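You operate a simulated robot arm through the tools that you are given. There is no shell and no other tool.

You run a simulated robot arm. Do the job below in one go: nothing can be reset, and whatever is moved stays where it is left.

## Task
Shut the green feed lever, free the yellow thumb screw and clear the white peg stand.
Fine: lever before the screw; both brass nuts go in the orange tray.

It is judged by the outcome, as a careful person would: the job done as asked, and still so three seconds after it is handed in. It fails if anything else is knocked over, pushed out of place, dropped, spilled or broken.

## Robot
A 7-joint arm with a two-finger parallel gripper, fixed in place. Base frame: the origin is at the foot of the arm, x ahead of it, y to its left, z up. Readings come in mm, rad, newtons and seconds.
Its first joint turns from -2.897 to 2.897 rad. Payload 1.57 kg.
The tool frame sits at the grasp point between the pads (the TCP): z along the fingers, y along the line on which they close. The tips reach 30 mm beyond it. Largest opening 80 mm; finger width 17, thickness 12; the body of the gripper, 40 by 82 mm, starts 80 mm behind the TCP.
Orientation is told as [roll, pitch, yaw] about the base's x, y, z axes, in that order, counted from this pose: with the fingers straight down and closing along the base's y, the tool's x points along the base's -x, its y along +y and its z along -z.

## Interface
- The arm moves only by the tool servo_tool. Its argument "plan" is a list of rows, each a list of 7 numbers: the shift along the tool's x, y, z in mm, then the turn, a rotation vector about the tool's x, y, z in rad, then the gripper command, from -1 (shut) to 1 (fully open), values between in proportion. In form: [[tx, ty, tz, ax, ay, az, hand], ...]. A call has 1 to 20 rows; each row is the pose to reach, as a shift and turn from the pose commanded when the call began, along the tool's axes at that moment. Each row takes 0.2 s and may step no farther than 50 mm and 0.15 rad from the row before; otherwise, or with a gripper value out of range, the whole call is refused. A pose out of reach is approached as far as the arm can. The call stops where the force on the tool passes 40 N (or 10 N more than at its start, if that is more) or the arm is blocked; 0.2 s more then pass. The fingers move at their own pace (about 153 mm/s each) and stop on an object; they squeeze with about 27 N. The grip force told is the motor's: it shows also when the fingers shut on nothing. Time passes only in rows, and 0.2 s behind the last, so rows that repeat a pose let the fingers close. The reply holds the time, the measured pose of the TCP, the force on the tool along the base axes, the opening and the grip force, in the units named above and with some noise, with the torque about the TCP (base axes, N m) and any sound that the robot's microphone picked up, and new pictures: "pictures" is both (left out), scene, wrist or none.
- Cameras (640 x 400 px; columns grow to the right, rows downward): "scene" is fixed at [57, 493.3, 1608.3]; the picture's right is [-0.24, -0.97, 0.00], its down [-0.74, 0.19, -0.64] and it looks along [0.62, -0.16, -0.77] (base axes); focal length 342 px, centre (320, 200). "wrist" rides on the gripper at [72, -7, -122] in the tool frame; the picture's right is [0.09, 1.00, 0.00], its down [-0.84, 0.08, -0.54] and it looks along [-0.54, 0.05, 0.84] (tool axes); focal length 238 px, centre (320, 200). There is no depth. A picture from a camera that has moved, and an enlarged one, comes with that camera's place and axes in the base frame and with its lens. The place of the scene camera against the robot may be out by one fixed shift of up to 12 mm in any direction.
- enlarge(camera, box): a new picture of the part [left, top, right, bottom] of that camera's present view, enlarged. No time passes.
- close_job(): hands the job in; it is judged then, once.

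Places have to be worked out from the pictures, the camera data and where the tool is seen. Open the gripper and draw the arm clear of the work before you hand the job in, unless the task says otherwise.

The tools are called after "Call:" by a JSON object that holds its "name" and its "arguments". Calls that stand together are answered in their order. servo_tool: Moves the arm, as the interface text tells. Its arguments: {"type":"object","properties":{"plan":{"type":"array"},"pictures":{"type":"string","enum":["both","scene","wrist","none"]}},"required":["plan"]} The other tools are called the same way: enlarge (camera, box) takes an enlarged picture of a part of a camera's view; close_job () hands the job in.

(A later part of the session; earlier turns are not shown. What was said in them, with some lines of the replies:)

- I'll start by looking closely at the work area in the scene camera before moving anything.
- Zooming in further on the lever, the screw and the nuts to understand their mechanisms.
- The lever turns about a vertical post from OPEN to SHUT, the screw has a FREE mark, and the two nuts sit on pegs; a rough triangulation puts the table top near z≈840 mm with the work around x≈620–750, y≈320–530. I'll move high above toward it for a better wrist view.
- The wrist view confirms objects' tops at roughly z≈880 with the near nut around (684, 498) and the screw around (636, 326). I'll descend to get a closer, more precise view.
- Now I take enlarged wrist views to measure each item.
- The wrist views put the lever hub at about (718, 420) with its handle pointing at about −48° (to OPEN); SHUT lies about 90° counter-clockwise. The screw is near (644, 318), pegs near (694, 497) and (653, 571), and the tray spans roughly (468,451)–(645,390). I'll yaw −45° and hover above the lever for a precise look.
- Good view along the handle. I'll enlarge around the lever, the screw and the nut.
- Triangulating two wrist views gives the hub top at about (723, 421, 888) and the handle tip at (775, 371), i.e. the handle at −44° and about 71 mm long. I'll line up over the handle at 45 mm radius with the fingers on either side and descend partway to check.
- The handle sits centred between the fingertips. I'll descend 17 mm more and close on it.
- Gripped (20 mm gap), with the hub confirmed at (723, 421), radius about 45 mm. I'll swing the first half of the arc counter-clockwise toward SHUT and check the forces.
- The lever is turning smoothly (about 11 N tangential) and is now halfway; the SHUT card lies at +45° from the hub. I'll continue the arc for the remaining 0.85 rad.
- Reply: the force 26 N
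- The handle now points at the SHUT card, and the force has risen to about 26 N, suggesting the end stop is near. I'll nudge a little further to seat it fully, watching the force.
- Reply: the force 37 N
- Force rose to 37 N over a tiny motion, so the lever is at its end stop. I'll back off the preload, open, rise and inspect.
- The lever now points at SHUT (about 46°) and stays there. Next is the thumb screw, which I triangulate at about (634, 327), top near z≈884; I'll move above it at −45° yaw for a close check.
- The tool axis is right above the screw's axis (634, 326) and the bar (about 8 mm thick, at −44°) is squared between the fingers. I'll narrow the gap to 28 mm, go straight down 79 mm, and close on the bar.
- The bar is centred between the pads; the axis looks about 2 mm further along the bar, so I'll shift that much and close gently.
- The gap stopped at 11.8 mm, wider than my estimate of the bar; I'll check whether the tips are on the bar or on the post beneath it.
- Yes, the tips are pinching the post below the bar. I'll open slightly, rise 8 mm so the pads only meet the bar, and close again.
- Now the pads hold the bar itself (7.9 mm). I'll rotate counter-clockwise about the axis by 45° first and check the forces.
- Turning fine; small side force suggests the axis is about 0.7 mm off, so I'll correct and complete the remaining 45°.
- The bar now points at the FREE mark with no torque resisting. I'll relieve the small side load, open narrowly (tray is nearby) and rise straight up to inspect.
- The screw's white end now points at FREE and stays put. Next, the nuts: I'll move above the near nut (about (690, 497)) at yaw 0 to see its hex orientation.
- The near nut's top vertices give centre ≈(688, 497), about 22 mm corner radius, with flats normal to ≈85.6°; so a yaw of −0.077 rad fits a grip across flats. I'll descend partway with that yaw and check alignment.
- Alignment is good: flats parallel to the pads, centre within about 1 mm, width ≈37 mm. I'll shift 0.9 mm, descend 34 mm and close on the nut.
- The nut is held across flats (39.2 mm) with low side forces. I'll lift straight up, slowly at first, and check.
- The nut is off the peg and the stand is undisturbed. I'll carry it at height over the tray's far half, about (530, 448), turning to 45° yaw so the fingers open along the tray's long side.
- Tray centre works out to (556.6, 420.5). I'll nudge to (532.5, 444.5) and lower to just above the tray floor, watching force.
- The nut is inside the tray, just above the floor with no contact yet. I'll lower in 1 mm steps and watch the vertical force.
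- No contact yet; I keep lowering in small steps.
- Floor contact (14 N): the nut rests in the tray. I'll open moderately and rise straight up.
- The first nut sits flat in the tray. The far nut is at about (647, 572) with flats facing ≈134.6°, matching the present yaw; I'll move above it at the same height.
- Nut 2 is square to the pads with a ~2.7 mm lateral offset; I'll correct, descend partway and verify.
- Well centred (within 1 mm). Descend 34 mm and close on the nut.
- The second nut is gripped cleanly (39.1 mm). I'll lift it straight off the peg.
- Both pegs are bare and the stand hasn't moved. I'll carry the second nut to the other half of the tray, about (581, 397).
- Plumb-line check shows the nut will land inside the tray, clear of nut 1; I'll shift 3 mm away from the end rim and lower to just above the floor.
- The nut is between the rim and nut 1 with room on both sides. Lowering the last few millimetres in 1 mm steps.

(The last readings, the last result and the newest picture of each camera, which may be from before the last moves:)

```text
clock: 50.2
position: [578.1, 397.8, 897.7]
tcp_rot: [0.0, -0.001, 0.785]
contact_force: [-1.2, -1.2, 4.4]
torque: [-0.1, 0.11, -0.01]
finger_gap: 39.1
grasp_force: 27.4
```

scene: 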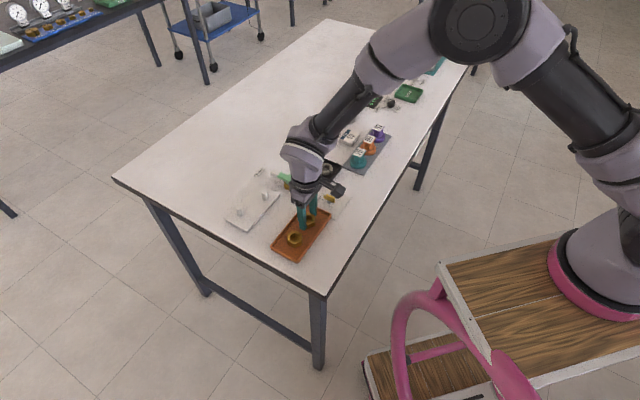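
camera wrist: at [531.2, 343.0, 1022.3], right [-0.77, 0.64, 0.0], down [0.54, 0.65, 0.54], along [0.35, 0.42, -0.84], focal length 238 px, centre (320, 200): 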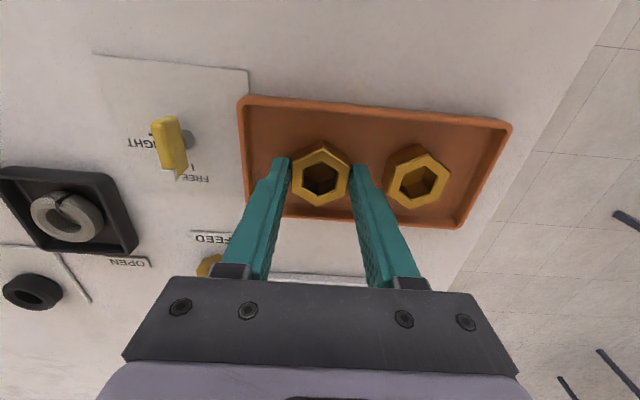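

Light floor contact (4.4 N). I'll open slightly and rise straight up.

Call:
{"name": "servo_tool", "arguments": {"plan": [[0, 0, 0, 0, 0, 0, 0.18], [0, 0, 0, 0, 0, 0, 0.18], [0, 0, 0, 0, 0, 0, 0.18], [0, 0, -15, 0, 0, 0, 0.18], [0, 0, -50, 0, 0, 0, 0.18], [0, 0, -95, 0, 0, 0, 0.18], [0, 0, -140, 0, 0, 0, 0.18], [0, 0, -180, 0, 0, 0, 0.18]]}}

Call:
{"name": "enlarge", "arguments": {"camera": "scene", "box": [216, 150, 354, 270]}}

Call:
{"name": "enlarge", "arguments": {"camera": "wrist", "box": [160, 60, 420, 280]}}

```text
clock: 52.0
position: [577.7, 398.6, 1077.9]
tcp_rot: [0.0, 0.0, 0.784]
contact_force: [-0.5, 1.0, -0.9]
torque: [-0.03, 0.01, 0.03]
finger_gap: 46.9
grasp_force: 0.0
camera wrist: at [531.4, 343.9, 1199.7], right [-0.77, 0.64, 0.0], down [0.54, 0.65, 0.54], along [0.35, 0.42, -0.84], focal length 238 px, centre (320, 200)
```

scene: 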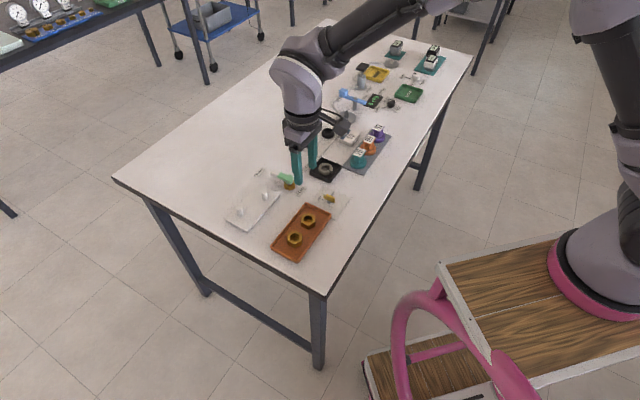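
wrist: 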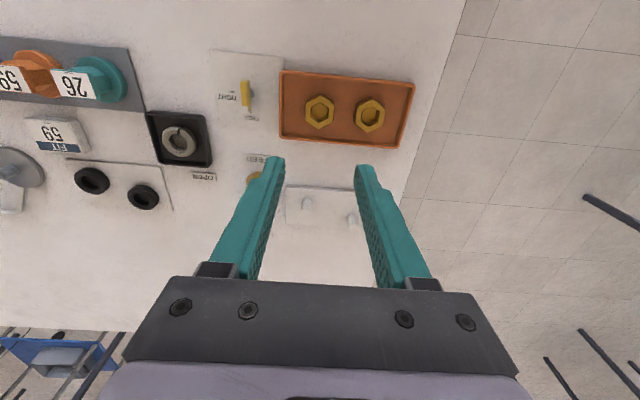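

```text
3.33 times, centred on (285, 210) of scene
camera zoom: at [57.0, 493.3, 1608.3], right [-0.24, -0.97, 0.0], down [-0.74, 0.19, -0.64], along [0.62, -0.16, -0.77], focal length 1140 px, centre (437, 167)
```

zoom: 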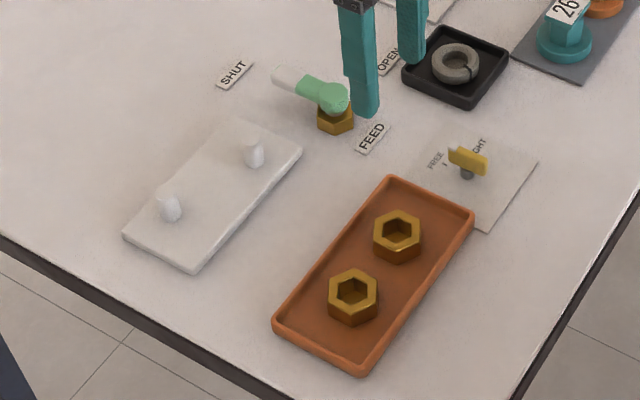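

```text
1.82 times, centred on (290, 170) of wrist
camera zoom: at [531.4, 343.9, 1199.7], right [-0.77, 0.64, 0.0], down [0.54, 0.65, 0.54], along [0.35, 0.42, -0.84], focal length 433 px, centre (374, 254)
```

zoom: 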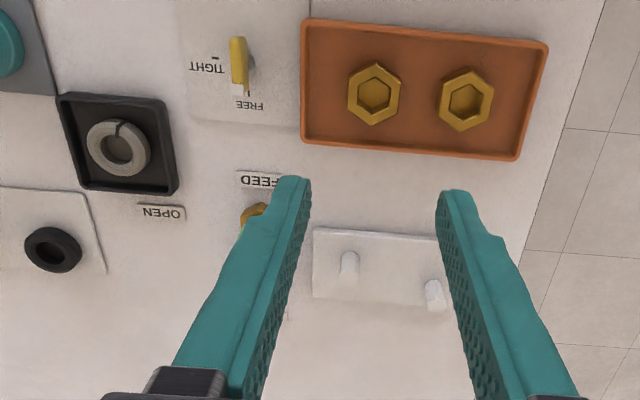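

Both nuts are in the tray, the stand is bare, the lever points at SHUT and the screw at FREE. I'll draw the arm clear with the gripper open and make a final check of everything.

Call:
{"name": "servo_tool", "arguments": {"plan": [[25, 10, -10, 0, 0, 0.1, 0.5], [50, 20, -20, 0, 0, 0.2, 1], [75, 30, -30, 0, 0, 0.3, 1], [100, 40, -40, 0, 0, 0.4, 1], [125, 50, -50, 0, 0, 0.5, 1], [150, 60, -60, 0, 0, 0.6, 1], [170, 66, -70, 0, 0, 0.7, 1], [190, 70, -75, 0, 0, 0.785, 1], [210, 75, -75, 0, 0, 0.785, 1], [210, 75, -75, 0, 0, 0.785, 1]]}}

Call:
{"name": "enlarge", "arguments": {"camera": "scene", "box": [216, 150, 354, 270]}}

Call:
{"name": "enlarge", "arguments": {"camera": "scene", "box": [250, 155, 346, 215]}}

Call:
{"name": "enlarge", "arguments": {"camera": "scene", "box": [290, 30, 450, 180]}}

```text
clock: 54.2
position: [376.5, 303.1, 1151.7]
tcp_rot: [0.002, 0.001, -0.003]
contact_force: [0.0, 0.2, 0.4]
torque: [0.0, 0.0, 0.03]
finger_gap: 79.9
grasp_force: 0.0
camera wrist: at [303.9, 296.1, 1274.2], right [-0.09, 1.0, 0.0], down [0.84, 0.08, 0.54], along [0.54, 0.05, -0.84], focal length 238 px, centre (320, 200)
```

scene: 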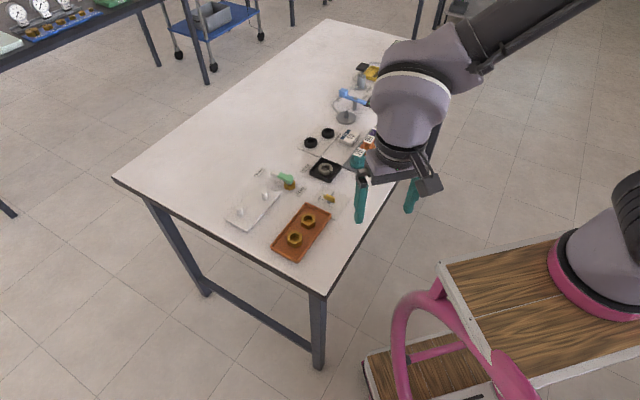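
wrist: 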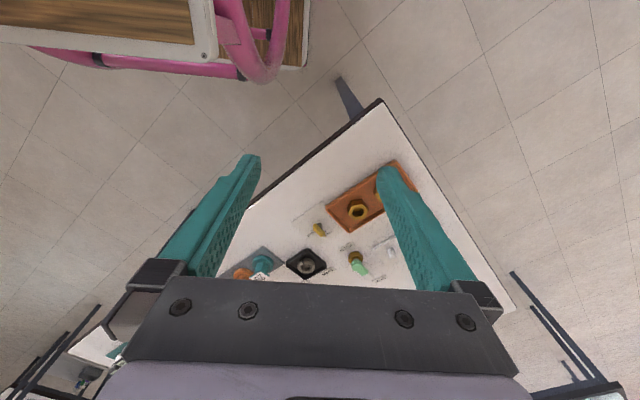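

```text
3.33 times, centred on (285, 210) of scene
camera zoom: at [57.0, 493.3, 1608.3], right [-0.24, -0.97, 0.0], down [-0.74, 0.19, -0.64], along [0.62, -0.16, -0.77], focal length 1140 px, centre (437, 167)
```

zoom: 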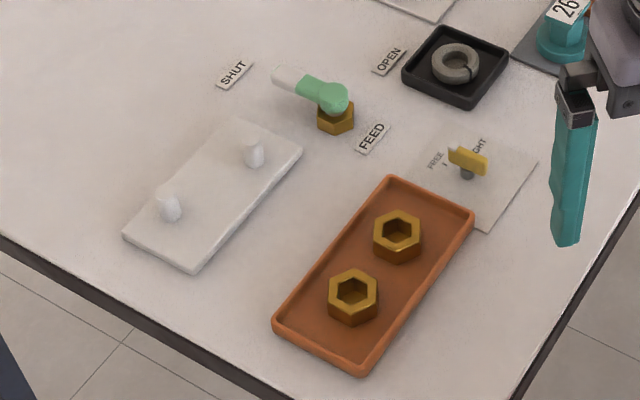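

```text
6.67 times, centred on (298, 185) of scene
camera zoom: at [57.0, 493.3, 1608.3], right [-0.24, -0.97, 0.0], down [-0.74, 0.19, -0.64], along [0.62, -0.16, -0.77], focal length 2279 px, centre (467, 300)
```

zoom: 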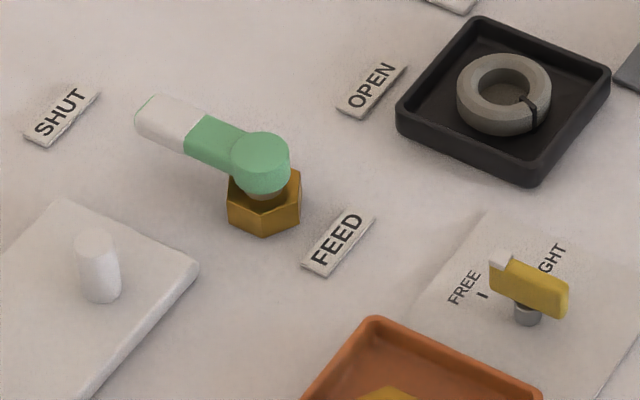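

```text
2.67 times, centred on (370, 105) of scene
camera zoom: at [57.0, 493.3, 1608.3], right [-0.24, -0.97, 0.0], down [-0.74, 0.19, -0.64], along [0.62, -0.16, -0.77], focal length 912 px, centre (187, 453)
```

zoom: 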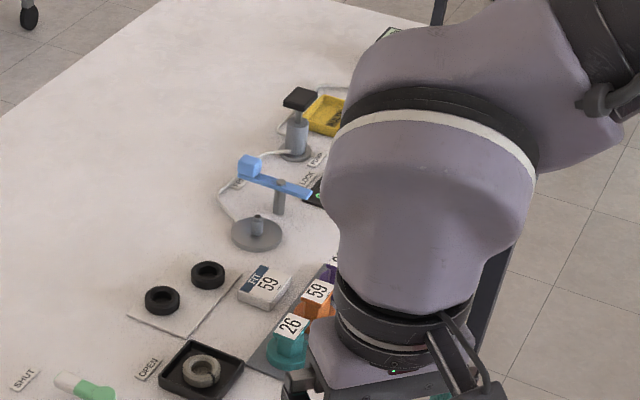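

Final check: the lever points at SHUT (about 46°), the screw's white end is on FREE (about 45°), both nuts lie flat in the tray, the peg stand is empty and I see nothing else disturbed. The arm is clear with the gripper open, so I'm handing the job in.

Call:
{"name": "close_job", "arguments": {}}

```text
The job is handed in.
```

I finished all three parts of the job in the order you asked and handed it in.

- **Green feed lever:** I turned it from OPEN to SHUT, and it reached its end stop. It points at the SHUT card and stayed there when I let go.
- **Yellow thumb screw:** after the lever, I turned it a quarter turn from TIGHT to FREE. Its white end is in line with the FREE mark. I felt no stop there, so I went by the mark.
- **White peg stand:** both brass nuts are off the pegs and lying flat in the orange tray. The stand is empty and did not move.

In the final pictures nothing else in view looked knocked over or out of place. The arm hid part of the far end of the table, where it did no work. I drew the arm clear with the gripper open before handing in. The judged result hasn't been reported back to me.
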